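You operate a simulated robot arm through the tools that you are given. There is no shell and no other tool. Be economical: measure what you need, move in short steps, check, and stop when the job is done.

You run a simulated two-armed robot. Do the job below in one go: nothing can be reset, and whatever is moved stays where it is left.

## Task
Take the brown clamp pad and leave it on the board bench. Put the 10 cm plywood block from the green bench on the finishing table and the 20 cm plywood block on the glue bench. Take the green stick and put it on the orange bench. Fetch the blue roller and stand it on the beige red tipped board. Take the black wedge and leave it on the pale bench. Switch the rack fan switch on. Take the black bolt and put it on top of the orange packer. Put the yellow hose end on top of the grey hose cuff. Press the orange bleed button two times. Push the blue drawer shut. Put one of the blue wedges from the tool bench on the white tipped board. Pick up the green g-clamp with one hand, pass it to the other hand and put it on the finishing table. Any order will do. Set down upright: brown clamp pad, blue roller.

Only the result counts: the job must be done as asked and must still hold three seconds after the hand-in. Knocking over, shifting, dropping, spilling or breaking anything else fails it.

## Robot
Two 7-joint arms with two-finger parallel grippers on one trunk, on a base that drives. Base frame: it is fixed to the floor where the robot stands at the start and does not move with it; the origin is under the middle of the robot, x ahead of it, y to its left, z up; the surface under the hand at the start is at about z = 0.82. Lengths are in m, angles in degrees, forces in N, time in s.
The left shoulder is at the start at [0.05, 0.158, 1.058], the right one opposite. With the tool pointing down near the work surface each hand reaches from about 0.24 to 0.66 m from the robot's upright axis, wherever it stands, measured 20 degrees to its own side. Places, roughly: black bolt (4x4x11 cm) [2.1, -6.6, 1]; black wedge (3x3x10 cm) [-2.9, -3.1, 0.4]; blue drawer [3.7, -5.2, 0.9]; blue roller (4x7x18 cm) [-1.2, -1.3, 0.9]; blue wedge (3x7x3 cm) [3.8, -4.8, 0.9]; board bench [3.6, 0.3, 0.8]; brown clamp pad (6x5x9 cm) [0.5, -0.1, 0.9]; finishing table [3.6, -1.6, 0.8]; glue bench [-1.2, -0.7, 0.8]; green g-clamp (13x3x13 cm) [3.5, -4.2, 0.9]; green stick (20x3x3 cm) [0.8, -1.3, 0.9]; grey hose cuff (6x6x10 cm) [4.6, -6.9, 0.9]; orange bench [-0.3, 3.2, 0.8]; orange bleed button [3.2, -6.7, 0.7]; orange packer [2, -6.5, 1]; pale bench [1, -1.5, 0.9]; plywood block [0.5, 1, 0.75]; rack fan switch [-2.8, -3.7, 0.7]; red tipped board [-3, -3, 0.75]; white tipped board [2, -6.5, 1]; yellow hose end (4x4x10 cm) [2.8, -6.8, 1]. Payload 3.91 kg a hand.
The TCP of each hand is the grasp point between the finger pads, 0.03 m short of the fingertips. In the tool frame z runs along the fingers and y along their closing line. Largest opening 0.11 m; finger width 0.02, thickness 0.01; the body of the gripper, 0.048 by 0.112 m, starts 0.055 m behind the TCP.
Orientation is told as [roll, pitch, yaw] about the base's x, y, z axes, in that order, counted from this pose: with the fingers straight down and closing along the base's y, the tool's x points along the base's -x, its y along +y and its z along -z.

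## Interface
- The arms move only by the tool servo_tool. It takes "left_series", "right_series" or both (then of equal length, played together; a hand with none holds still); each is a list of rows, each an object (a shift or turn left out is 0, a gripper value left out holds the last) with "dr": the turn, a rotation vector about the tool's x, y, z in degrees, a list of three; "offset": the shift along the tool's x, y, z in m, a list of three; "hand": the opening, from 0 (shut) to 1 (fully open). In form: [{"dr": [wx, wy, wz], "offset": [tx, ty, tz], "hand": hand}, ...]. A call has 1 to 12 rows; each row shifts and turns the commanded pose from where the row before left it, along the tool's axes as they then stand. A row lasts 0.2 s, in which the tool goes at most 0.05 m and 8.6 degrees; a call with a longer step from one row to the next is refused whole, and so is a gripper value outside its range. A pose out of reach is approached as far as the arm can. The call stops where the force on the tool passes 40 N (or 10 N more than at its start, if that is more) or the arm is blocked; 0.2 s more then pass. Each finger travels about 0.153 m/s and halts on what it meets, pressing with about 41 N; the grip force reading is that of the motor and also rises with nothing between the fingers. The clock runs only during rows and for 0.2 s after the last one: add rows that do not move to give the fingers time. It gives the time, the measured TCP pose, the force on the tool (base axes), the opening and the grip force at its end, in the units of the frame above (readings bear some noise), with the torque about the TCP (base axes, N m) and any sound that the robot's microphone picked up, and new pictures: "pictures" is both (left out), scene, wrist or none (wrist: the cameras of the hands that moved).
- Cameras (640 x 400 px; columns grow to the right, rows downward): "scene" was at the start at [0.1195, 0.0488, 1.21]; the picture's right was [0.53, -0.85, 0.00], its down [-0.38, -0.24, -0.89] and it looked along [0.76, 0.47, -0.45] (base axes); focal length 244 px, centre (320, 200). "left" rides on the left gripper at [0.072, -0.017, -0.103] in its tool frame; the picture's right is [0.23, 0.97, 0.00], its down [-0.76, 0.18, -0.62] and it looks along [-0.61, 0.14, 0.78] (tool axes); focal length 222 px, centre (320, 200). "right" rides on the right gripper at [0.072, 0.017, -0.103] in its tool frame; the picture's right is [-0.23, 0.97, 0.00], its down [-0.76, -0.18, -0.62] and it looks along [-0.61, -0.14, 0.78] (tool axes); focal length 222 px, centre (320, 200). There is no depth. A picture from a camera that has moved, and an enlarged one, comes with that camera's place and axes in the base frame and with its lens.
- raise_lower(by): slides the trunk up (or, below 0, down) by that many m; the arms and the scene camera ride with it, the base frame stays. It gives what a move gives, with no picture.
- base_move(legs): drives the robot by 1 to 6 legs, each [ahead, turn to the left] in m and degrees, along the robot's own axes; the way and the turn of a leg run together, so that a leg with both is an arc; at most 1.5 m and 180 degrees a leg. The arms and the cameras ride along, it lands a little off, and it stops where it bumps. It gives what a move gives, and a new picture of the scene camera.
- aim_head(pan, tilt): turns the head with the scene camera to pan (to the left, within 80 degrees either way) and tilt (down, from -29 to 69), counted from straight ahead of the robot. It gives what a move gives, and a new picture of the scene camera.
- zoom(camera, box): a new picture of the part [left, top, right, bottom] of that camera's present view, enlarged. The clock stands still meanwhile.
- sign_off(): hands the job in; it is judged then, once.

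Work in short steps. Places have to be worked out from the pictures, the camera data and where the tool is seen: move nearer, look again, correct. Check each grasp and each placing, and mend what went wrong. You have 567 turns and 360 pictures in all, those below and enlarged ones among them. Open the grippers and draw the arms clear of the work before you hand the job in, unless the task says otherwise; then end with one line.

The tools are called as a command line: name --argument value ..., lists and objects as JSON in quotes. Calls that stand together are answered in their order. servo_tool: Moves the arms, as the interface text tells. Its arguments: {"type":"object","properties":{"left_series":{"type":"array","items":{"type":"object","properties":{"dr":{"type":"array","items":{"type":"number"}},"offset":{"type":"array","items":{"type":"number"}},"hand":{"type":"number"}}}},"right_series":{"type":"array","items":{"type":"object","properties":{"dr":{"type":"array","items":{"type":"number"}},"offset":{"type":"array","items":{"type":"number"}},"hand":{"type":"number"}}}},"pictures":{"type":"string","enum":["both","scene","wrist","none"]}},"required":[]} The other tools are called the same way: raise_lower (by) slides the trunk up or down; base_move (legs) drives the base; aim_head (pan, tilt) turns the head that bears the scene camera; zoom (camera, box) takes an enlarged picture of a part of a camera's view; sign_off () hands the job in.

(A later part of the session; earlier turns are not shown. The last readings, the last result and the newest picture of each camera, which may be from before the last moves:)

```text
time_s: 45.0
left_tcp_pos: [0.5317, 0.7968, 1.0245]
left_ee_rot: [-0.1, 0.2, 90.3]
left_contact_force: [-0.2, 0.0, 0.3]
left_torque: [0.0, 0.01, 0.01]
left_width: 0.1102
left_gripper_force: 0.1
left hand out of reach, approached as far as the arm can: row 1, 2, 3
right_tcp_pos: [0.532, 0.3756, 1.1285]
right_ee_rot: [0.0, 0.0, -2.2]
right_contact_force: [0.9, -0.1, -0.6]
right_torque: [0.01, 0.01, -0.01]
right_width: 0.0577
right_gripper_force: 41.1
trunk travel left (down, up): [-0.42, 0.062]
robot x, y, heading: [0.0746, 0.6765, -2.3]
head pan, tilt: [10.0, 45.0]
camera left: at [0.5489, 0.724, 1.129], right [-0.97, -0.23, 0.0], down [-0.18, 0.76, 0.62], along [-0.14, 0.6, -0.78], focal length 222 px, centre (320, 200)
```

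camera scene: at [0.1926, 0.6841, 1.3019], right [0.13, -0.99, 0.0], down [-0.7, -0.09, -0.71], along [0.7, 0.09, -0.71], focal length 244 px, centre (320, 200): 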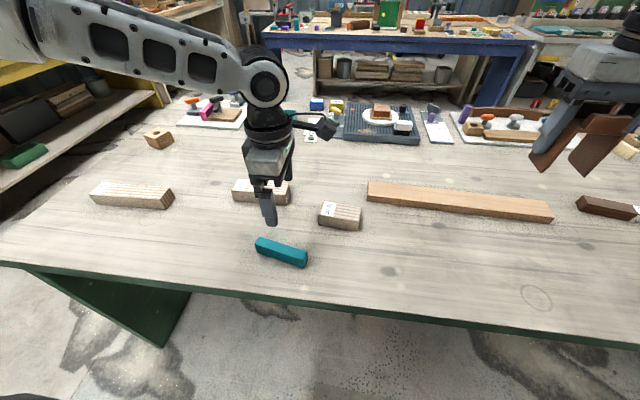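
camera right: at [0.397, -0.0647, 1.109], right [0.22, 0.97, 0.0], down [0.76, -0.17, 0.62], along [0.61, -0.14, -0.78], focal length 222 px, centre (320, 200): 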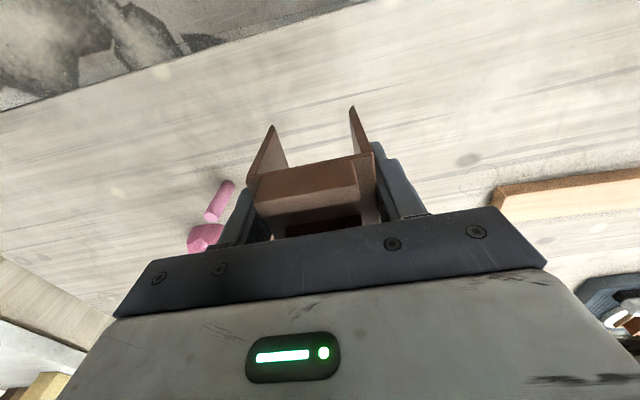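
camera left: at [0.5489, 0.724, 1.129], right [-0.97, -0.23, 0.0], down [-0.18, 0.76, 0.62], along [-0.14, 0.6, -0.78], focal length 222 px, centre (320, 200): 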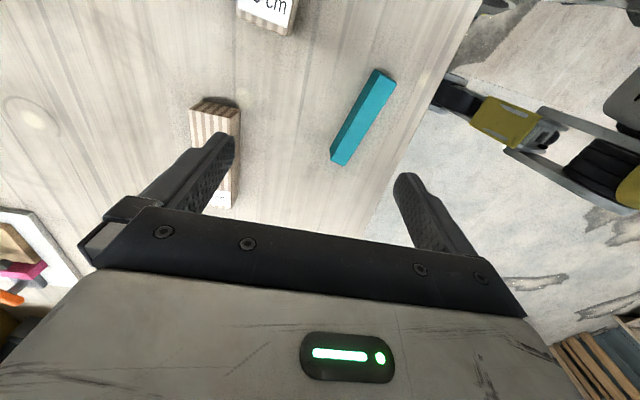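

I try a different approach: pull in to a smaller radius, go lower, then extend outward.

servo_tool --left_series '[{"offset": [0, 0.04, 0.0]}, {"offset": [0.02, 0.03, 0.025]}, {"offset": [0.03, 0.01, 0.025]}, {"offset": [0.03, 0, 0.025]}, {"offset": [0.017, 0, 0]}, {}]' --pictures "none"

servo_tool --left_series '[{"offset": [0, -0.03, 0.0]}, {"offset": [0.0, -0.03, 0.0]}, {"offset": [0.0, -0.03, 0.0]}, {}]' --pictures "none"

```text
time_s: 46.4
left_tcp_pos: [0.4356, 0.7704, 0.9767]
left_ee_rot: [-0.1, 0.2, 90.4]
left_contact_force: [0.3, -0.2, 0.1]
left_torque: [0.04, -0.01, -0.02]
left_width: 0.1099
left_gripper_force: 0.0
left hand out of reach, approached as far as the arm can: row 3, 4, 5
right_tcp_pos: [0.5317, 0.3759, 1.1276]
right_ee_rot: [0.1, 0.0, -2.1]
right_contact_force: [0.3, -0.6, -1.3]
right_torque: [0.0, -0.03, 0.01]
right_width: 0.0573
right_gripper_force: 41.2
trunk travel left (down, up): [-0.42, 0.062]
robot x, y, heading: [0.0681, 0.674, -2.5]
head pan, tilt: [10.0, 45.0]
```

```text
time_s: 47.4
left_tcp_pos: [0.5154, 0.7992, 0.9866]
left_ee_rot: [-0.2, 0.2, 90.3]
left_contact_force: [0.0, -0.4, -0.8]
left_torque: [0.01, 0.03, 0.02]
left_width: 0.1099
left_gripper_force: 0.1
left hand out of reach, approached as far as the arm can: row 1, 2, 3
right_tcp_pos: [0.5309, 0.3761, 1.1263]
right_ee_rot: [-0.1, 0.0, -2.1]
right_contact_force: [-0.5, 0.0, -0.3]
right_torque: [0.02, -0.01, -0.02]
right_width: 0.0576
right_gripper_force: 40.7
trunk travel left (down, up): [-0.42, 0.062]
robot x, y, heading: [0.0707, 0.6771, -2.4]
head pan, tilt: [10.0, 45.0]
```

The left hand can't get inside about 15° of the robot's heading. I turn the base right by 25° so the block lies on the left hand's side.

base_move --legs '[[0, -25]]'

```text
time_s: 49.1
left_tcp_pos: [0.5268, 0.6054, 0.9866]
left_ee_rot: [-0.1, 0.1, 66.1]
left_contact_force: [-0.9, -0.7, -0.4]
left_torque: [0.01, 0.01, 0.01]
left_width: 0.1101
left_gripper_force: 0.0
right_tcp_pos: [0.369, 0.213, 1.1272]
right_ee_rot: [0.0, 0.0, -26.3]
right_contact_force: [0.5, -0.3, -1.0]
right_torque: [0.02, -0.02, -0.04]
right_width: 0.0573
right_gripper_force: 41.6
trunk travel left (down, up): [-0.42, 0.062]
robot x, y, heading: [0.068, 0.6742, -26.4]
head pan, tilt: [10.0, 45.0]
camera scene: at [0.1856, 0.6334, 1.3019], right [-0.28, -0.96, 0.0], down [-0.68, 0.2, -0.71], along [0.68, -0.2, -0.71], focal length 244 px, centre (320, 200)
```

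scene: 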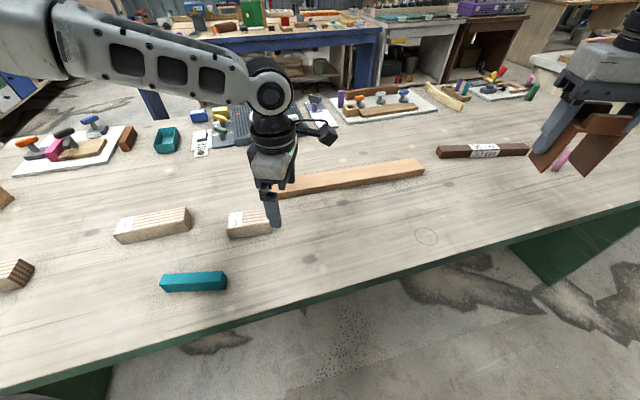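

I rotate to yaw 90 and move over the block.

servo_tool --left_series '[{"dr": [0, 0, -8]}, {"dr": [0, 0, -8]}, {"dr": [0, 0, -8]}, {"offset": [-0.03, -0.024, 0]}, {"offset": [-0.03, -0.024, 0]}, {"offset": [-0.03, -0.023, 0]}, {}]' --pictures "wrist"

```text
time_s: 50.7
left_tcp_pos: [0.6143, 0.7079, 0.989]
left_ee_rot: [0.0, 0.3, 90.1]
left_contact_force: [-0.7, 0.0, 0.4]
left_torque: [0.03, -0.01, -0.01]
left_width: 0.1101
left_gripper_force: 0.1
left hand out of reach, approached as far as the arm can: row 3
right_tcp_pos: [0.3687, 0.2126, 1.1272]
right_ee_rot: [0.0, 0.0, -26.3]
right_contact_force: [0.6, -0.1, -1.6]
right_torque: [0.01, -0.05, 0.0]
right_width: 0.0575
right_gripper_force: 40.8
trunk travel left (down, up): [-0.42, 0.062]
robot x, y, heading: [0.0718, 0.6717, -26.6]
head pan, tilt: [10.0, 45.0]
camera left: at [0.633, 0.6356, 1.094], right [-0.97, -0.23, 0.0], down [-0.18, 0.76, 0.62], along [-0.14, 0.6, -0.79], focal length 222 px, centre (320, 200)
```

left: 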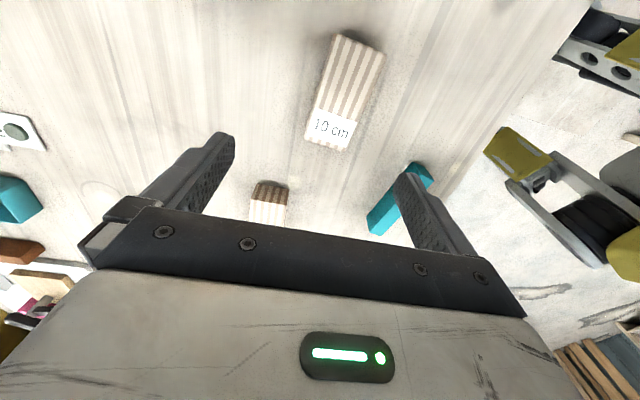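

Block centre refined to [0.599, 0.688]; I descend around it with TCP to z 0.858.

servo_tool --left_series '[{"offset": [0.02, 0.015, 0.02]}, {"offset": [0, 0, 0.04]}, {"offset": [0, 0, 0.04]}, {"offset": [0, 0, 0.03]}, {}]' --pictures "wrist"

```text
time_s: 51.9
left_tcp_pos: [0.5946, 0.6999, 0.8715]
left_ee_rot: [-0.1, 0.3, 90.2]
left_contact_force: [0.3, 0.0, 0.6]
left_torque: [0.01, 0.01, -0.02]
left_width: 0.1101
left_gripper_force: 0.0
left hand out of reach, approached as far as the arm can: row 4
right_tcp_pos: [0.3685, 0.2126, 1.1272]
right_ee_rot: [0.0, -0.1, -26.3]
right_contact_force: [-0.7, -1.0, -0.8]
right_torque: [0.02, -0.02, -0.01]
right_width: 0.0575
right_gripper_force: 40.9
trunk travel left (down, up): [-0.42, 0.062]
robot x, y, heading: [0.0706, 0.6774, -26.4]
head pan, tilt: [10.0, 45.0]
camera left: at [0.6124, 0.6274, 0.9755], right [-0.97, -0.23, 0.0], down [-0.18, 0.76, 0.62], along [-0.14, 0.6, -0.79], focal length 222 px, centre (320, 200)
```

left: 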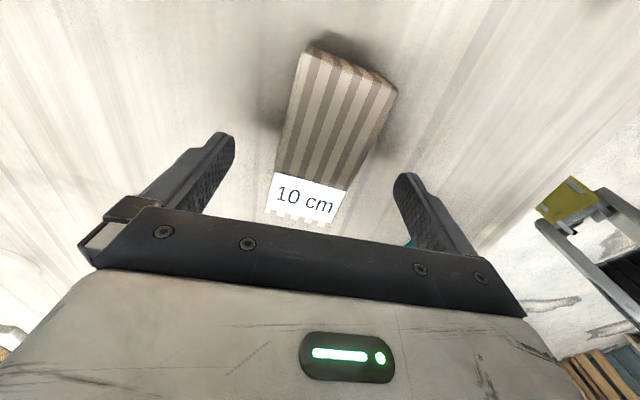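

The hand is around the block; I lower the last 14 mm with the trunk, then close.

raise_lower --by -0.014

servo_tool --left_series '[{"hand": 0}, {"hand": 0}, {"hand": 0}, {"hand": 0}]' --pictures "none"

raise_lower --by 0.07

zoom --camera "left" --box '[0, 0, 640, 400]'

```text
time_s: 52.5
left_tcp_pos: [0.5938, 0.7002, 0.859]
left_ee_rot: [-0.1, 0.3, 90.0]
left_contact_force: [-0.2, 0.1, 0.3]
left_torque: [0.0, 0.02, 0.0]
left_width: 0.1097
left_gripper_force: 0.0
right_tcp_pos: [0.3681, 0.2117, 1.1135]
right_ee_rot: [-0.1, 0.0, -26.3]
right_contact_force: [-0.7, -0.6, -0.6]
right_torque: [0.02, 0.01, 0.03]
right_width: 0.0576
right_gripper_force: 41.0
trunk travel left (down, up): [-0.406, 0.076]
robot x, y, heading: [0.0707, 0.677, -26.3]
head pan, tilt: [10.0, 45.0]
```

```text
time_s: 53.5
left_tcp_pos: [0.5947, 0.7003, 0.858]
left_ee_rot: [-0.1, 0.3, 90.1]
left_contact_force: [0.2, -0.1, 2.9]
left_torque: [-0.01, 0.07, -0.01]
left_width: 0.0495
left_gripper_force: 40.8
right_tcp_pos: [0.3687, 0.2122, 1.1135]
right_ee_rot: [-0.1, 0.0, -26.3]
right_contact_force: [0.8, 0.3, 0.1]
right_torque: [0.02, 0.0, -0.03]
right_width: 0.0575
right_gripper_force: 41.4
trunk travel left (down, up): [-0.406, 0.076]
robot x, y, heading: [0.0681, 0.6746, -26.8]
head pan, tilt: [10.0, 45.0]
```

```text
time_s: 54.6
left_tcp_pos: [0.5941, 0.699, 0.9284]
left_ee_rot: [0.0, 0.3, 90.1]
left_contact_force: [0.0, 0.5, -1.5]
left_torque: [0.0, 0.0, -0.01]
left_width: 0.0497
left_gripper_force: 41.4
right_tcp_pos: [0.3681, 0.2128, 1.1829]
right_ee_rot: [0.0, -0.1, -26.3]
right_contact_force: [0.6, 0.4, -0.4]
right_torque: [0.04, 0.01, 0.03]
right_width: 0.0575
right_gripper_force: 40.8
trunk travel left (down, up): [-0.476, 0.006]
robot x, y, heading: [0.0723, 0.674, -26.5]
head pan, tilt: [10.0, 45.0]
```

```text
1.00 times, centred on (320, 200) of left (not enlarged: the box is as wide or as high as the picture)
camera zoom: at [0.6127, 0.6273, 1.0317], right [-0.97, -0.23, 0.0], down [-0.18, 0.76, 0.62], along [-0.14, 0.6, -0.79], focal length 222 px, centre (320, 200)
```

zoom: 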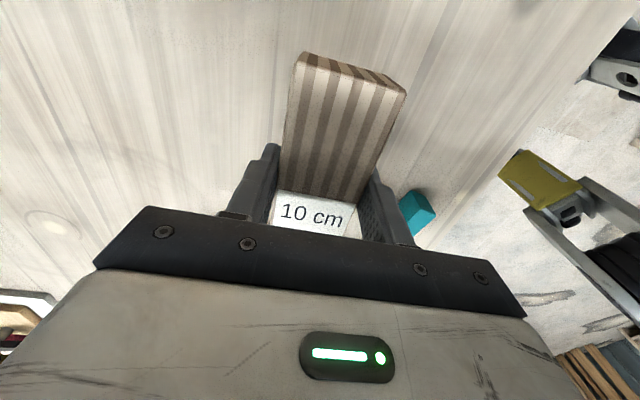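

Block is held. I lift the left hand, back off, and go round the left end of the green bench.

servo_tool --left_series '[{"offset": [0, 0, -0.04]}, {"offset": [0, 0, -0.04]}, {}]' --pictures "none"

base_move --legs '[[-0.3, 0], [0, 116], [1.35, 0], [0, -90]]'

aim_head --pan 0 --tilt 20

```text
time_s: 55.4
left_tcp_pos: [0.5949, 0.6968, 1.0069]
left_ee_rot: [0.0, 0.2, 90.0]
left_contact_force: [0.0, -0.5, -0.6]
left_torque: [-0.01, 0.0, 0.0]
left_width: 0.0498
left_gripper_force: 40.9
right_tcp_pos: [0.3676, 0.2123, 1.1848]
right_ee_rot: [0.0, 0.0, -26.3]
right_contact_force: [0.3, -0.2, -1.3]
right_torque: [-0.02, 0.05, -0.04]
right_width: 0.0575
right_gripper_force: 41.2
trunk travel left (down, up): [-0.476, 0.006]
robot x, y, heading: [0.0713, 0.6747, -26.3]
head pan, tilt: [10.0, 45.0]
```

```text
time_s: 72.2
left_tcp_pos: [0.4208, 2.3275, 1.0053]
left_ee_rot: [-0.1, 0.2, 108.9]
left_contact_force: [0.0, 0.4, -1.0]
left_torque: [-0.01, -0.01, 0.0]
left_width: 0.05
left_gripper_force: 40.8
right_tcp_pos: [0.3637, 1.798, 1.1838]
right_ee_rot: [0.1, -0.1, -7.5]
right_contact_force: [-0.5, -0.2, -0.3]
right_torque: [-0.02, 0.01, 0.03]
right_width: 0.0574
right_gripper_force: 41.1
trunk travel left (down, up): [-0.476, 0.006]
robot x, y, heading: [-0.0684, 2.1388, -7.6]
head pan, tilt: [10.0, 45.0]
camera scene: at [0.0549, 2.1366, 1.3579], right [0.04, -1.0, 0.0], down [-0.71, -0.03, -0.71], along [0.71, 0.03, -0.71], focal length 244 px, centre (320, 200)
```

scene: 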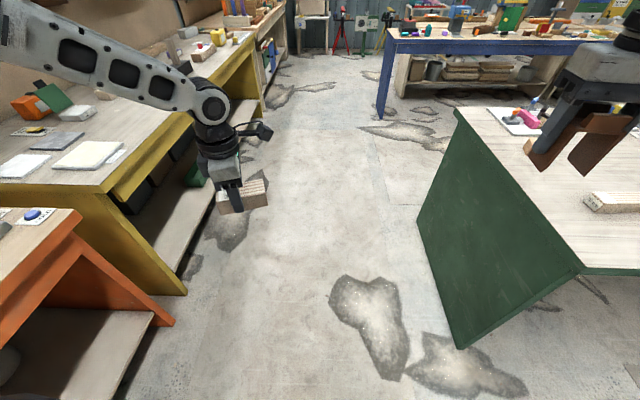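

```text
time_s: 73.1
left_tcp_pos: [0.4209, 2.328, 1.0064]
left_ee_rot: [-0.1, 0.3, 108.8]
left_contact_force: [0.0, 0.1, -1.1]
left_torque: [0.0, -0.03, -0.01]
left_width: 0.0496
left_gripper_force: 40.8
right_tcp_pos: [0.3633, 1.7977, 1.1835]
right_ee_rot: [0.0, 0.1, -7.5]
right_contact_force: [0.2, 0.1, -0.2]
right_torque: [0.05, 0.0, -0.01]
right_width: 0.0576
right_gripper_force: 40.9
trunk travel left (down, up): [-0.476, 0.006]
robot x, y, heading: [-0.0656, 2.1386, -7.6]
head pan, tilt: [0.0, 20.0]
camera scene: at [0.066, 2.1211, 1.3965], right [-0.13, -0.99, 0.0], down [-0.34, 0.05, -0.94], along [0.93, -0.13, -0.34], focal length 244 px, centre (320, 200)
```

scene: 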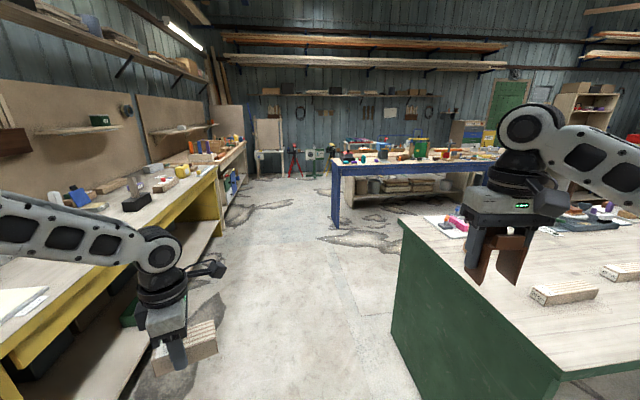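

The blue bench ahead is the board bench. I continue down the aisle and turn in between the green and the blue bench.

base_move --legs '[[0, 7.6], [1.1, 0], [1.05, 0], [0, -90], [1.2, 0], [0, 90]]'

```text
time_s: 97.6
left_tcp_pos: [2.4898, 1.0641, 1.0051]
left_ee_rot: [-0.1, 0.3, 112.6]
left_contact_force: [0.2, 0.1, -1.6]
left_torque: [0.0, 0.02, 0.0]
left_width: 0.0497
left_gripper_force: 40.9
right_tcp_pos: [2.4666, 0.5318, 1.1838]
right_ee_rot: [0.0, 0.0, -3.8]
right_contact_force: [0.2, 0.3, -1.5]
right_torque: [-0.01, 0.01, 0.02]
right_width: 0.0573
right_gripper_force: 40.8
trunk travel left (down, up): [-0.476, 0.006]
robot x, y, heading: [2.0144, 0.8421, -4.0]
head pan, tilt: [0.0, 20.0]
camera scene: at [2.1499, 0.8353, 1.3966], right [-0.07, -1.0, 0.0], down [-0.34, 0.02, -0.94], along [0.94, -0.07, -0.34], focal length 244 px, centre (320, 200)
```

scene: 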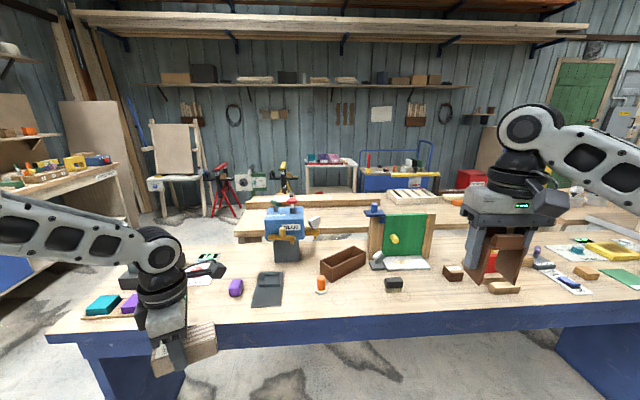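

Board bench front edge is near x 2.71. A free spot near the front lies around [2.79, 0.40]. I drive forward 0.32 m.

base_move --legs '[[0, 4], [0.32, 0]]'

aim_head --pan -30 --tilt 40

```text
time_s: 100.2
left_tcp_pos: [2.7974, 1.098, 1.0058]
left_ee_rot: [0.0, 0.3, 116.6]
left_contact_force: [-0.3, -0.6, -0.6]
left_torque: [0.0, 0.01, -0.03]
left_width: 0.0494
left_gripper_force: 41.0
right_tcp_pos: [2.8133, 0.5647, 1.1826]
right_ee_rot: [-0.1, -0.1, 0.1]
right_contact_force: [0.3, 0.1, -0.8]
right_torque: [0.0, 0.01, -0.02]
right_width: 0.0575
right_gripper_force: 40.6
trunk travel left (down, up): [-0.476, 0.006]
robot x, y, heading: [2.3368, 0.8447, 0.2]
head pan, tilt: [0.0, 20.0]
camera scene: at [2.4747, 0.8447, 1.3965], right [0.0, -1.0, 0.0], down [-0.34, 0.0, -0.94], along [0.94, 0.0, -0.34], focal length 244 px, centre (320, 200)
```

scene: 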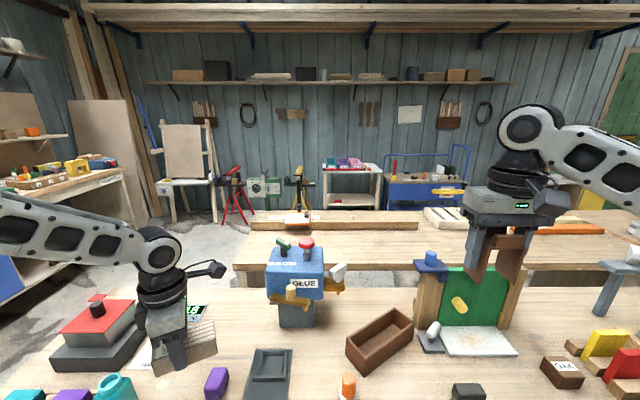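

```text
time_s: 101.2
left_tcp_pos: [2.7986, 1.098, 1.0071]
left_ee_rot: [-0.1, 0.3, 116.6]
left_contact_force: [-0.2, 0.1, -0.4]
left_torque: [0.04, 0.02, -0.02]
left_width: 0.0497
left_gripper_force: 40.9
right_tcp_pos: [2.8124, 0.5636, 1.1828]
right_ee_rot: [0.0, 0.0, 0.1]
right_contact_force: [-0.3, -0.3, -0.4]
right_torque: [-0.01, -0.05, -0.02]
right_width: 0.0575
right_gripper_force: 40.6
trunk travel left (down, up): [-0.476, 0.006]
robot x, y, heading: [2.3408, 0.8475, 0.3]
head pan, tilt: [-30.0, 40.0]
camera scene: at [2.4546, 0.8022, 1.3652], right [-0.5, -0.87, 0.0], down [-0.56, 0.32, -0.77], along [0.66, -0.38, -0.64], focal length 244 px, centre (320, 200)
```

scene: 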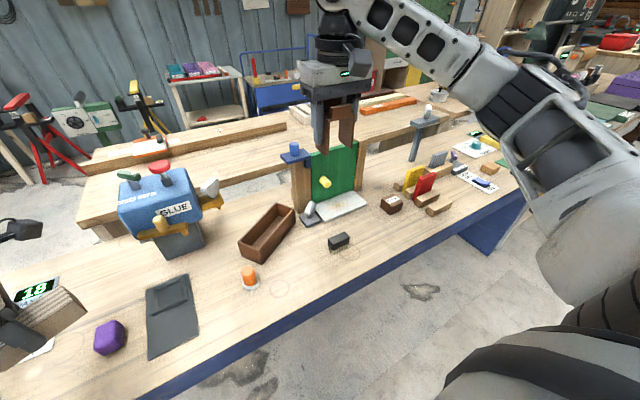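

The front edge of a second bench lies at x≈3.30–3.92, matching "board bench [3.6, 0.3]"; so this blue one isn't it. I look at its left end and the way there.

aim_head --pan 20 --tilt 15

aim_head --pan -60 --tilt 10

```text
time_s: 102.4
left_tcp_pos: [2.7983, 1.098, 1.0051]
left_ee_rot: [0.0, 0.4, 116.6]
left_contact_force: [0.3, -0.4, -1.0]
left_torque: [0.02, 0.0, 0.03]
left_width: 0.0495
left_gripper_force: 40.8
right_tcp_pos: [2.8118, 0.5653, 1.1836]
right_ee_rot: [0.1, 0.1, 0.2]
right_contact_force: [-0.2, -0.2, -0.6]
right_torque: [0.0, 0.01, 0.02]
right_width: 0.0578
right_gripper_force: 40.7
trunk travel left (down, up): [-0.476, 0.006]
robot x, y, heading: [2.3362, 0.8451, 0.1]
head pan, tilt: [20.0, 15.0]
camera scene: at [2.4687, 0.8765, 1.4047], right [0.34, -0.94, 0.0], down [-0.24, -0.09, -0.97], along [0.91, 0.33, -0.26], focal length 244 px, centre (320, 200)
```

scene: 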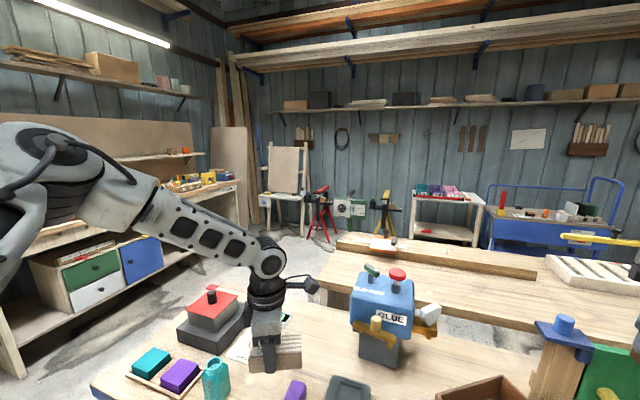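

```text
time_s: 103.9
left_tcp_pos: [2.7977, 1.0983, 1.0058]
left_ee_rot: [-0.2, 0.3, 116.6]
left_contact_force: [-0.5, -0.2, -0.8]
left_torque: [0.04, 0.03, 0.04]
left_width: 0.0494
left_gripper_force: 41.0
right_tcp_pos: [2.8118, 0.5644, 1.1846]
right_ee_rot: [0.0, 0.0, 0.2]
right_contact_force: [0.3, 0.8, -0.6]
right_torque: [-0.01, 0.02, -0.02]
right_width: 0.0577
right_gripper_force: 41.2
trunk travel left (down, up): [-0.476, 0.006]
robot x, y, heading: [2.3397, 0.8419, 0.1]
head pan, tilt: [-60.0, 10.0]
camera scene: at [2.4275, 0.7642, 1.4129], right [-0.87, -0.5, 0.0], down [-0.09, 0.15, -0.98], along [0.49, -0.85, -0.17], focal length 244 px, centre (320, 200)
```

scene: 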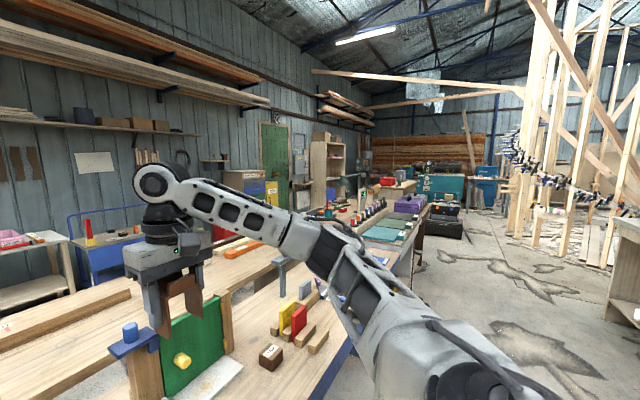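

I drive round to the left end of the board bench, to about [3.6, 1.95], and face it.

base_move --legs '[[-0.35, 0], [0, 90], [1.2, 0], [0, -90], [1.5, 0], [0, -90]]'

aim_head --pan 0 --tilt 30

```text
time_s: 130.2
left_tcp_pos: [3.7447, 1.4777, 1.0065]
left_ee_rot: [-0.1, 0.3, 24.1]
left_contact_force: [0.1, -0.4, -0.9]
left_torque: [0.01, -0.01, -0.03]
left_width: 0.0494
left_gripper_force: 41.0
right_tcp_pos: [3.2116, 1.489, 1.1844]
right_ee_rot: [0.0, 0.0, -92.3]
right_contact_force: [0.0, 0.4, -0.2]
right_torque: [0.0, -0.01, 0.0]
right_width: 0.0574
right_gripper_force: 41.1
trunk travel left (down, up): [-0.476, 0.006]
robot x, y, heading: [3.5145, 1.9466, -92.6]
head pan, tilt: [-60.0, 10.0]
camera scene: at [3.4294, 1.8651, 1.4129], right [-0.46, 0.89, 0.0], down [0.15, 0.08, -0.98], along [-0.87, -0.45, -0.17], focal length 244 px, centre (320, 200)
```

scene: 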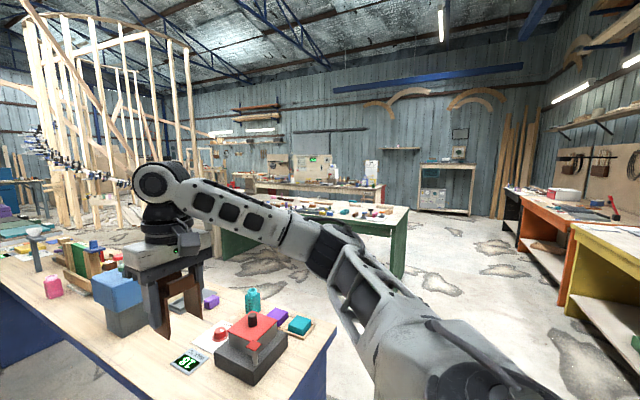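

```text
time_s: 131.5
left_tcp_pos: [3.7455, 1.4784, 1.0064]
left_ee_rot: [-0.2, 0.4, 24.1]
left_contact_force: [-0.7, 0.3, -0.9]
left_torque: [0.01, 0.01, 0.02]
left_width: 0.0493
left_gripper_force: 40.7
right_tcp_pos: [3.2109, 1.4877, 1.1847]
right_ee_rot: [0.1, 0.0, -92.3]
right_contact_force: [0.2, 0.8, -0.7]
right_torque: [-0.04, 0.01, 0.0]
right_width: 0.0575
right_gripper_force: 41.0
trunk travel left (down, up): [-0.476, 0.006]
robot x, y, heading: [3.5135, 1.9474, -92.3]
head pan, tilt: [0.0, 30.0]
camera scene: at [3.508, 1.8176, 1.3806], right [-1.0, 0.05, 0.0], down [0.02, 0.5, -0.87], along [-0.04, -0.87, -0.5], focal length 244 px, centre (320, 200)
```

scene: 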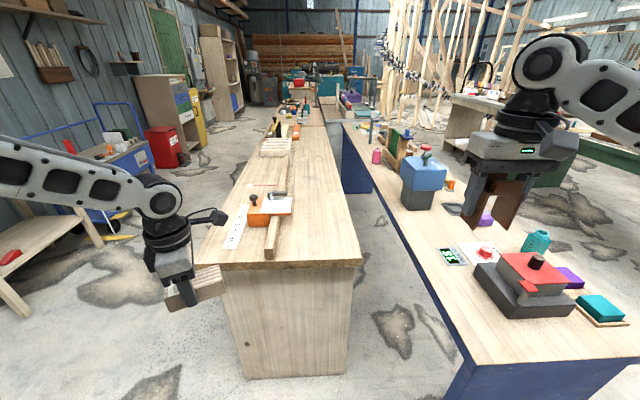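

The board bench is straight ahead, its end at y≈1.23; free space right of the board around [3.43, 1.07]. I drive 0.4 m forward, raising the left hand first.

servo_tool --left_series '[{"offset": [0, 0, -0.04]}, {"offset": [0, 0, -0.04]}, {"offset": [0, 0, -0.04]}, {}]' --pictures "none"

base_move --legs '[[0, 2.3], [0.39, 0]]'

aim_head --pan 0 --tilt 50

```text
time_s: 132.5
left_tcp_pos: [3.7466, 1.4769, 1.1263]
left_ee_rot: [0.0, 0.3, 24.1]
left_contact_force: [0.4, 1.2, -1.4]
left_torque: [0.01, 0.02, 0.0]
left_width: 0.0492
left_gripper_force: 40.7
right_tcp_pos: [3.2113, 1.4882, 1.1833]
right_ee_rot: [0.0, 0.0, -92.3]
right_contact_force: [-0.5, 0.3, -0.4]
right_torque: [-0.04, -0.01, 0.02]
right_width: 0.0575
right_gripper_force: 41.3
trunk travel left (down, up): [-0.476, 0.006]
robot x, y, heading: [3.5092, 1.9485, -92.6]
head pan, tilt: [0.0, 30.0]
```

```text
time_s: 135.3
left_tcp_pos: [3.774, 1.1101, 1.125]
left_ee_rot: [0.0, 0.3, 27.3]
left_contact_force: [-0.2, 0.4, -1.2]
left_torque: [0.04, -0.02, 0.02]
left_width: 0.0496
left_gripper_force: 41.4
right_tcp_pos: [3.2377, 1.0917, 1.1835]
right_ee_rot: [0.0, 0.0, -89.2]
right_contact_force: [0.4, -0.2, -0.8]
right_torque: [-0.01, 0.03, 0.02]
right_width: 0.0575
right_gripper_force: 41.1
trunk travel left (down, up): [-0.476, 0.006]
robot x, y, heading: [3.5086, 1.5644, -89.1]
head pan, tilt: [0.0, 30.0]
camera scene: at [3.5165, 1.4366, 1.3805], right [-1.0, -0.01, 0.0], down [-0.01, 0.5, -0.87], along [0.01, -0.87, -0.5], focal length 244 px, centre (320, 200)
```

scene: 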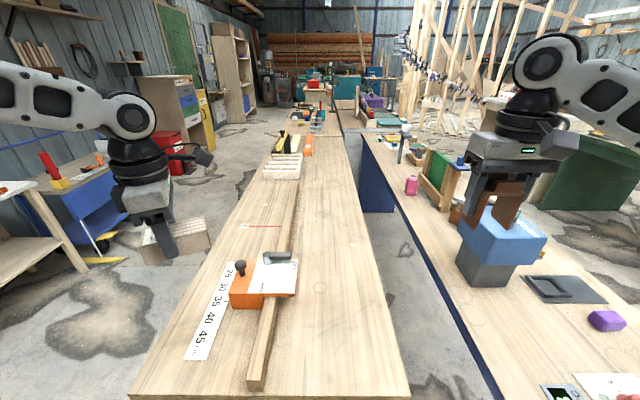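

```text
time_s: 136.2
left_tcp_pos: [3.7744, 1.1118, 1.1268]
left_ee_rot: [0.0, 0.3, 27.3]
left_contact_force: [-0.7, 0.0, -0.6]
left_torque: [0.02, 0.01, 0.02]
left_width: 0.0495
left_gripper_force: 40.8
right_tcp_pos: [3.2374, 1.0915, 1.1836]
right_ee_rot: [0.1, -0.1, -89.2]
right_contact_force: [-0.5, -0.3, -1.1]
right_torque: [0.02, 0.01, 0.01]
right_width: 0.0575
right_gripper_force: 41.0
trunk travel left (down, up): [-0.476, 0.006]
robot x, y, heading: [3.5143, 1.5685, -89.3]
head pan, tilt: [0.0, 50.0]
camera scene: at [3.5163, 1.4505, 1.3511], right [-1.0, -0.01, 0.0], down [-0.01, 0.77, -0.64], along [0.01, -0.64, -0.77], focal length 244 px, centre (320, 200)
```

scene: 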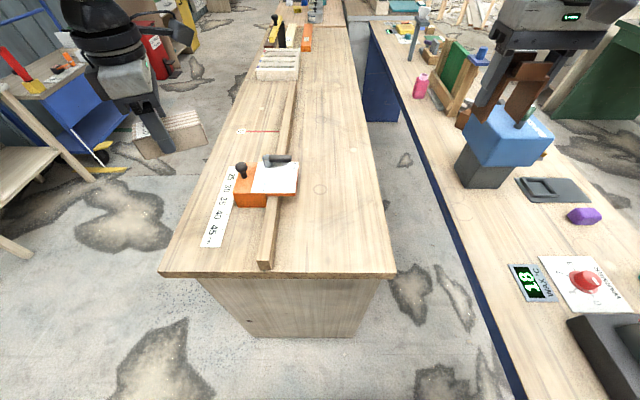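

I move the pad over the bench at [3.43, 1.07] and lower to z≈0.95.

servo_tool --right_series '[{"offset": [-0.004, 0.038, 0]}, {"offset": [-0.004, 0.038, 0]}, {"offset": [-0.004, 0.038, 0]}, {"offset": [-0.004, 0.038, 0]}, {"offset": [-0.004, 0.038, 0]}, {"offset": [0, 0, 0.045]}, {"offset": [0, 0, 0.045]}, {"offset": [0, 0, 0.045]}, {"offset": [0, 0, 0.045]}, {"offset": [0, 0, 0.045]}, {}]' --pictures "scene"

```text
time_s: 138.6
left_tcp_pos: [3.774, 1.1106, 1.1247]
left_ee_rot: [-0.1, 0.3, 27.2]
left_contact_force: [0.7, -0.1, -0.9]
left_torque: [-0.02, 0.0, 0.0]
left_width: 0.0493
left_gripper_force: 41.3
right_tcp_pos: [3.4287, 1.076, 0.9586]
right_ee_rot: [0.0, -0.2, -89.2]
right_contact_force: [0.5, -0.1, -0.7]
right_torque: [0.0, 0.0, 0.02]
right_width: 0.0575
right_gripper_force: 40.9
trunk travel left (down, up): [-0.476, 0.006]
robot x, y, heading: [3.512, 1.5713, -89.4]
head pan, tilt: [0.0, 50.0]
camera scene: at [3.5163, 1.4507, 1.351], right [-1.0, -0.01, 0.0], down [-0.01, 0.77, -0.64], along [0.01, -0.64, -0.77], focal length 244 px, centre (320, 200)
```

scene: 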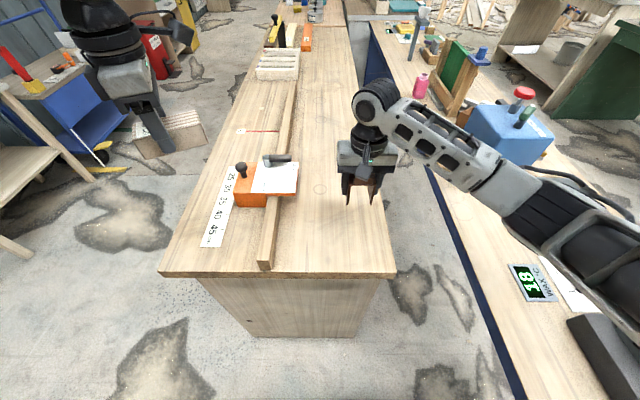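

Lower further in small steps watching for contact.

servo_tool --right_series '[{"offset": [0, 0, 0.03]}, {"offset": [0, 0, 0.03]}, {"offset": [0, 0, 0.02]}, {"offset": [0, 0, 0.01]}, {}]' --pictures "wrist"

```text
time_s: 139.8
left_tcp_pos: [3.7732, 1.1096, 1.1251]
left_ee_rot: [0.0, 0.3, 27.2]
left_contact_force: [0.5, -0.5, -1.1]
left_torque: [0.02, -0.04, 0.01]
left_width: 0.0497
left_gripper_force: 40.9
right_tcp_pos: [3.4277, 1.0744, 0.8698]
right_ee_rot: [0.1, 0.0, -89.2]
right_contact_force: [0.0, -0.3, -1.1]
right_torque: [0.01, -0.01, 0.0]
right_width: 0.0574
right_gripper_force: 41.2
trunk travel left (down, up): [-0.476, 0.006]
robot x, y, heading: [3.5158, 1.568, -89.5]
head pan, tilt: [0.0, 50.0]
camera right: at [3.4435, 1.1472, 0.9722], right [0.98, -0.21, 0.0], down [-0.17, -0.76, 0.62], along [-0.13, -0.61, -0.78], focal length 222 px, centre (320, 200)
```

right: 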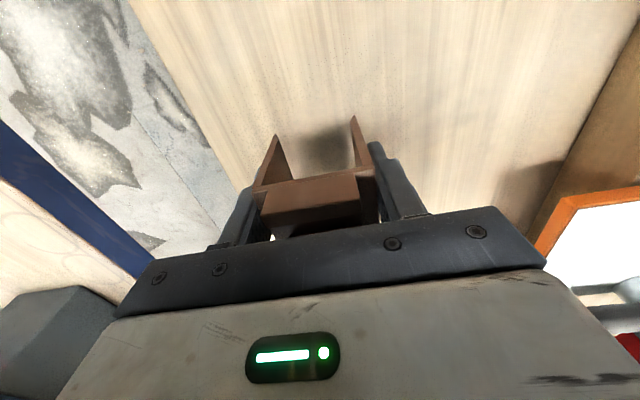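

Close to the surface; I continue by 5 mm steps.

servo_tool --right_series '[{"offset": [0, 0, 0.005]}, {"offset": [0, 0, 0.005]}, {"offset": [0, 0, 0.005]}, {"offset": [0, 0, 0.003]}]' --pictures "none"

```text
time_s: 140.8
left_tcp_pos: [3.7736, 1.1116, 1.1248]
left_ee_rot: [-0.1, 0.3, 27.1]
left_contact_force: [0.5, 0.7, -1.2]
left_torque: [-0.02, -0.01, 0.01]
left_width: 0.0496
left_gripper_force: 41.1
right_tcp_pos: [3.4284, 1.076, 0.8508]
right_ee_rot: [0.0, 0.0, -89.2]
right_contact_force: [0.1, 0.4, -0.7]
right_torque: [0.0, 0.01, 0.02]
right_width: 0.0577
right_gripper_force: 41.1
trunk travel left (down, up): [-0.476, 0.006]
robot x, y, heading: [3.5126, 1.5665, -89.3]
head pan, tilt: [0.0, 50.0]
```

No contact yet; further 3 mm steps.

servo_tool --right_series '[{"offset": [0, 0, 0.003]}, {"offset": [0, 0, 0.003]}, {"offset": [0, 0, 0.003]}]' --pictures "wrist"

```text
time_s: 141.6
left_tcp_pos: [3.7748, 1.1124, 1.1275]
left_ee_rot: [-0.2, 0.4, 27.2]
left_contact_force: [-0.4, -0.1, -1.0]
left_torque: [0.04, 0.0, -0.01]
left_width: 0.0494
left_gripper_force: 41.6
right_tcp_pos: [3.4288, 1.0748, 0.8462]
right_ee_rot: [0.1, -0.7, -89.1]
right_contact_force: [-6.2, 2.9, 35.5]
right_torque: [0.1, 0.33, -0.03]
right_width: 0.0571
right_gripper_force: 41.0
trunk travel left (down, up): [-0.476, 0.006]
robot x, y, heading: [3.5124, 1.5656, -89.4]
head pan, tilt: [0.0, 50.0]
camera right: at [3.4438, 1.1483, 0.9486], right [0.98, -0.21, 0.0], down [-0.17, -0.76, 0.63], along [-0.13, -0.62, -0.78], focal length 222 px, centre (320, 200)
```

right: 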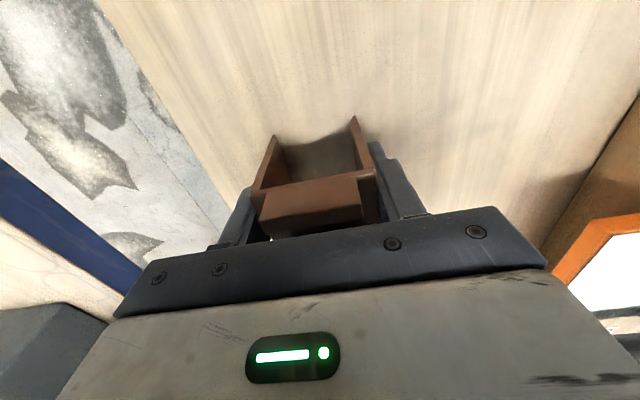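

Contact at z 0.846. I relax 2 mm, open and withdraw upward.

servo_tool --right_series '[{"offset": [0, 0, -0.002]}, {"hand": 0.9}, {"hand": 0.9}, {"hand": 0.9}, {"offset": [0, 0, -0.03]}, {"offset": [0, 0, -0.045]}, {"offset": [0, 0, -0.045]}, {"offset": [0, 0, -0.045]}, {"offset": [0, 0, -0.045]}, {"offset": [0, 0, -0.045]}, {}]'

```text
time_s: 144.0
left_tcp_pos: [3.775, 1.1099, 1.1258]
left_ee_rot: [-0.1, 0.3, 27.1]
left_contact_force: [0.0, 0.1, -0.9]
left_torque: [0.0, 0.02, 0.0]
left_width: 0.0492
left_gripper_force: 41.2
right_tcp_pos: [3.4283, 1.0732, 1.1027]
right_ee_rot: [0.0, 0.0, -89.2]
right_contact_force: [-0.4, 0.1, 0.7]
right_torque: [0.02, 0.01, -0.02]
right_width: 0.0988
right_gripper_force: 0.0
trunk travel left (down, up): [-0.476, 0.006]
robot x, y, heading: [3.5113, 1.5666, -89.2]
head pan, tilt: [0.0, 50.0]
camera scene: at [3.5163, 1.4504, 1.351], right [-1.0, -0.01, 0.0], down [-0.01, 0.77, -0.64], along [0.01, -0.64, -0.77], focal length 244 px, centre (320, 200)
camera right: at [3.4441, 1.1466, 1.2044], right [0.98, -0.21, 0.0], down [-0.17, -0.76, 0.62], along [-0.13, -0.61, -0.78], focal length 222 px, centre (320, 200)
```

scene: 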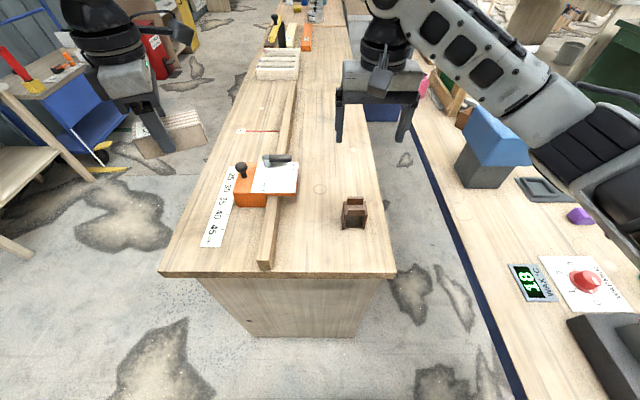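
right: 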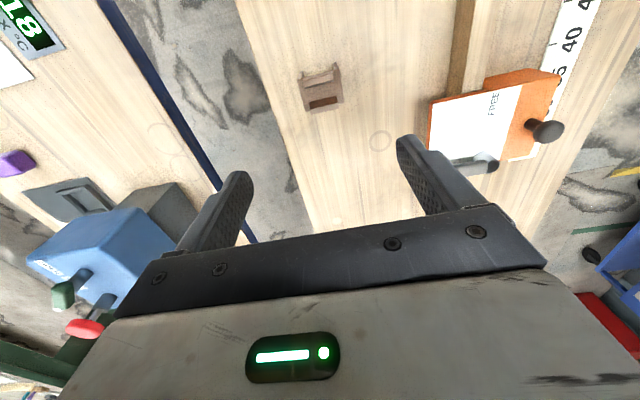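

The pad stands on the board bench. Now I look ahead along the row for the finishing table.

aim_head --pan 0 --tilt 15

zoom --camera "scene" --box '[220, 60, 500, 235]'

```text
time_s: 145.0
left_tcp_pos: [3.7747, 1.1104, 1.1253]
left_ee_rot: [0.0, 0.3, 27.2]
left_contact_force: [0.4, 0.2, -1.6]
left_torque: [0.02, 0.02, -0.01]
left_width: 0.0498
left_gripper_force: 40.7
right_tcp_pos: [3.4284, 1.0747, 1.1012]
right_ee_rot: [0.0, 0.1, -89.2]
right_contact_force: [-0.4, 0.1, -0.6]
right_torque: [0.01, -0.04, -0.01]
right_width: 0.0988
right_gripper_force: 0.1
trunk travel left (down, up): [-0.476, 0.006]
robot x, y, heading: [3.513, 1.5696, -89.2]
head pan, tilt: [0.0, 15.0]
camera scene: at [3.5165, 1.4342, 1.4047], right [-1.0, -0.01, 0.0], down [0.0, 0.26, -0.97], along [0.01, -0.97, -0.26], focal length 244 px, centre (320, 200)
```

scene: 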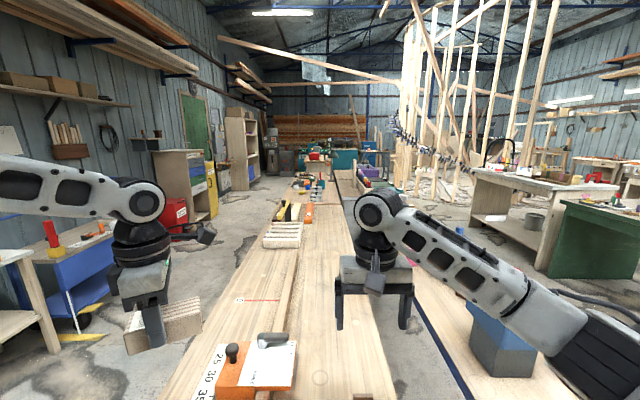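

```text
2.29 times, centred on (360, 148) of scene
camera zoom: at [3.5165, 1.4342, 1.4047], right [-1.0, -0.01, 0.0], down [0.0, 0.26, -0.97], along [0.01, -0.97, -0.26], focal length 558 px, centre (229, 320)
```

zoom: 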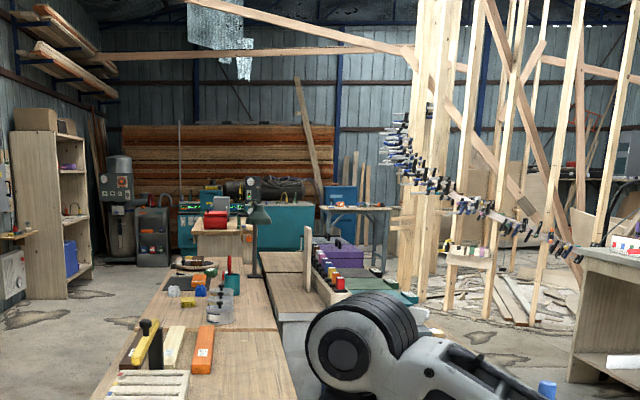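

I'll go down the east aisle (x≈4.45) toward the finishing table.

base_move --legs '[[-0.35, 0], [0, 89.2], [0.95, 0], [0, -90], [1.0, 0]]'

```text
time_s: 164.1
left_tcp_pos: [4.7215, 0.438, 1.1267]
left_ee_rot: [-0.1, 0.3, 27.5]
left_contact_force: [0.0, 0.1, -1.6]
left_torque: [0.05, 0.01, 0.03]
left_width: 0.0494
left_gripper_force: 40.9
right_tcp_pos: [4.3763, 0.3986, 1.1007]
right_ee_rot: [0.0, 0.0, -88.8]
right_contact_force: [-0.2, -0.4, 0.1]
right_torque: [0.0, -0.02, 0.0]
right_width: 0.0991
right_gripper_force: 0.0
trunk travel left (down, up): [-0.476, 0.006]
robot x, y, heading: [4.4581, 0.8951, -88.9]
head pan, tilt: [0.0, 15.0]
camera scene: at [4.4618, 0.7599, 1.4047], right [-1.0, -0.02, 0.0], down [0.0, 0.26, -0.97], along [0.02, -0.97, -0.26], focal length 244 px, centre (320, 200)
```

scene: 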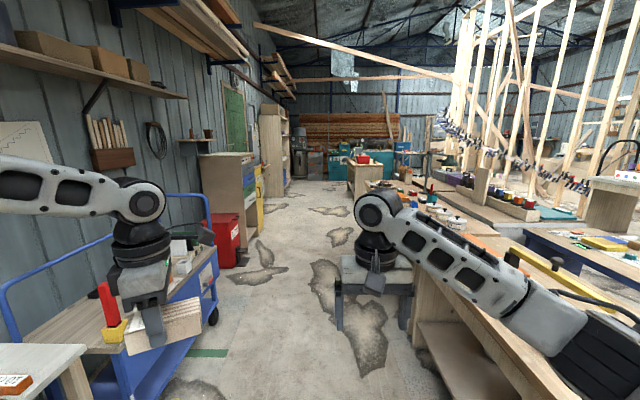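

The aisle is clear. I go on to y≈-1.5 and look right.

base_move --legs '[[1.3, -1], [1.1, 0]]'

aim_head --pan -70 --tilt 25

```text
time_s: 175.8
left_tcp_pos: [4.6826, -1.9499, 1.1248]
left_ee_rot: [0.0, 0.3, 25.9]
left_contact_force: [0.2, -0.5, -0.2]
left_torque: [0.01, -0.02, -0.04]
left_width: 0.0494
left_gripper_force: 41.0
right_tcp_pos: [4.3358, -1.979, 1.1009]
right_ee_rot: [0.0, 0.0, -90.5]
right_contact_force: [0.2, -0.1, 0.2]
right_torque: [-0.01, -0.01, -0.01]
right_width: 0.0988
right_gripper_force: 0.0
trunk travel left (down, up): [-0.476, 0.006]
robot x, y, heading: [4.4363, -1.4855, -90.6]
head pan, tilt: [0.0, 15.0]
camera scene: at [4.4319, -1.6204, 1.4047], right [-1.0, 0.01, 0.0], down [0.0, 0.26, -0.97], along [-0.01, -0.97, -0.26], focal length 244 px, centre (320, 200)
```

scene: 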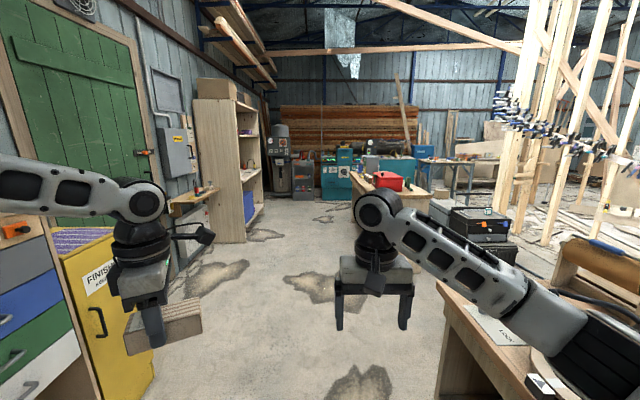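

```text
time_s: 177.2
left_tcp_pos: [4.682, -1.9499, 1.1245]
left_ee_rot: [-0.1, 0.3, 25.9]
left_contact_force: [0.0, -0.7, -2.4]
left_torque: [0.02, 0.0, -0.02]
left_width: 0.0494
left_gripper_force: 41.3
right_tcp_pos: [4.337, -1.9781, 1.1016]
right_ee_rot: [0.0, 0.0, -90.5]
right_contact_force: [-0.3, -0.6, -0.2]
right_torque: [0.02, 0.02, 0.0]
right_width: 0.0988
right_gripper_force: 0.2
trunk travel left (down, up): [-0.476, 0.006]
robot x, y, heading: [4.4295, -1.4884, -90.6]
head pan, tilt: [-70.0, 25.0]
camera scene: at [4.3461, -1.5573, 1.3885], right [-0.33, 0.94, 0.0], down [0.4, 0.14, -0.91], along [-0.86, -0.3, -0.42], focal length 244 px, centre (320, 200)
```

scene: 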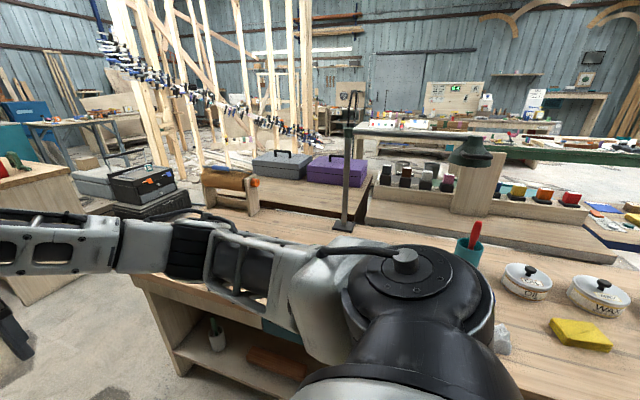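

This is the finishing table (finish tins). I turn to face it and look for a free place.

base_move --legs '[[0, -89.4]]'

aim_head --pan 0 --tilt 30

```text
time_s: 181.3
left_tcp_pos: [3.9801, -1.7577, 1.1244]
left_ee_rot: [-0.1, 0.4, -61.5]
left_contact_force: [0.3, 0.3, -1.3]
left_torque: [-0.01, -0.02, -0.03]
left_width: 0.0494
left_gripper_force: 41.1
right_tcp_pos: [3.9356, -1.4127, 1.1023]
right_ee_rot: [-0.1, 0.1, -178.0]
right_contact_force: [-0.6, 1.0, -0.5]
right_torque: [-0.01, 0.07, -0.01]
right_width: 0.0987
right_gripper_force: 0.0
trunk travel left (down, up): [-0.476, 0.006]
robot x, y, heading: [4.4312, -1.4876, -178.1]
head pan, tilt: [-70.0, 25.0]
camera scene: at [4.3592, -1.4023, 1.3885], right [0.93, 0.37, 0.0], down [0.16, -0.39, -0.91], along [-0.34, 0.84, -0.42], focal length 244 px, centre (320, 200)
```

scene: 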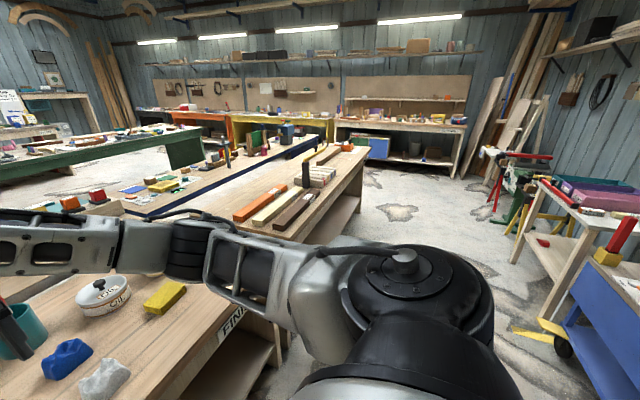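

```text
time_s: 182.7
left_tcp_pos: [3.98, -1.7566, 1.1258]
left_ee_rot: [-0.1, 0.3, -61.6]
left_contact_force: [-0.7, -0.4, -0.7]
left_torque: [-0.01, -0.02, 0.01]
left_width: 0.0494
left_gripper_force: 41.1
right_tcp_pos: [3.9371, -1.4123, 1.1016]
right_ee_rot: [0.0, -0.1, -178.1]
right_contact_force: [0.7, -0.3, -0.3]
right_torque: [0.01, -0.02, 0.02]
right_width: 0.099
right_gripper_force: 0.0
trunk travel left (down, up): [-0.476, 0.006]
robot x, y, heading: [4.4331, -1.4877, -178.2]
head pan, tilt: [0.0, 30.0]
camera scene: at [4.3031, -1.4907, 1.3805], right [-0.03, 1.0, 0.0], down [0.5, 0.02, -0.87], along [-0.87, -0.03, -0.5], focal length 244 px, centre (320, 200)
```

scene: 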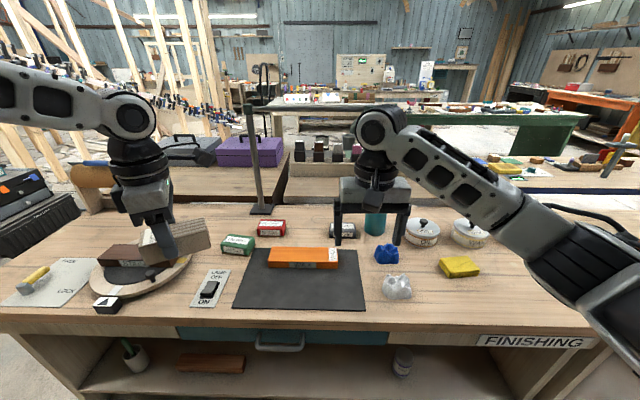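

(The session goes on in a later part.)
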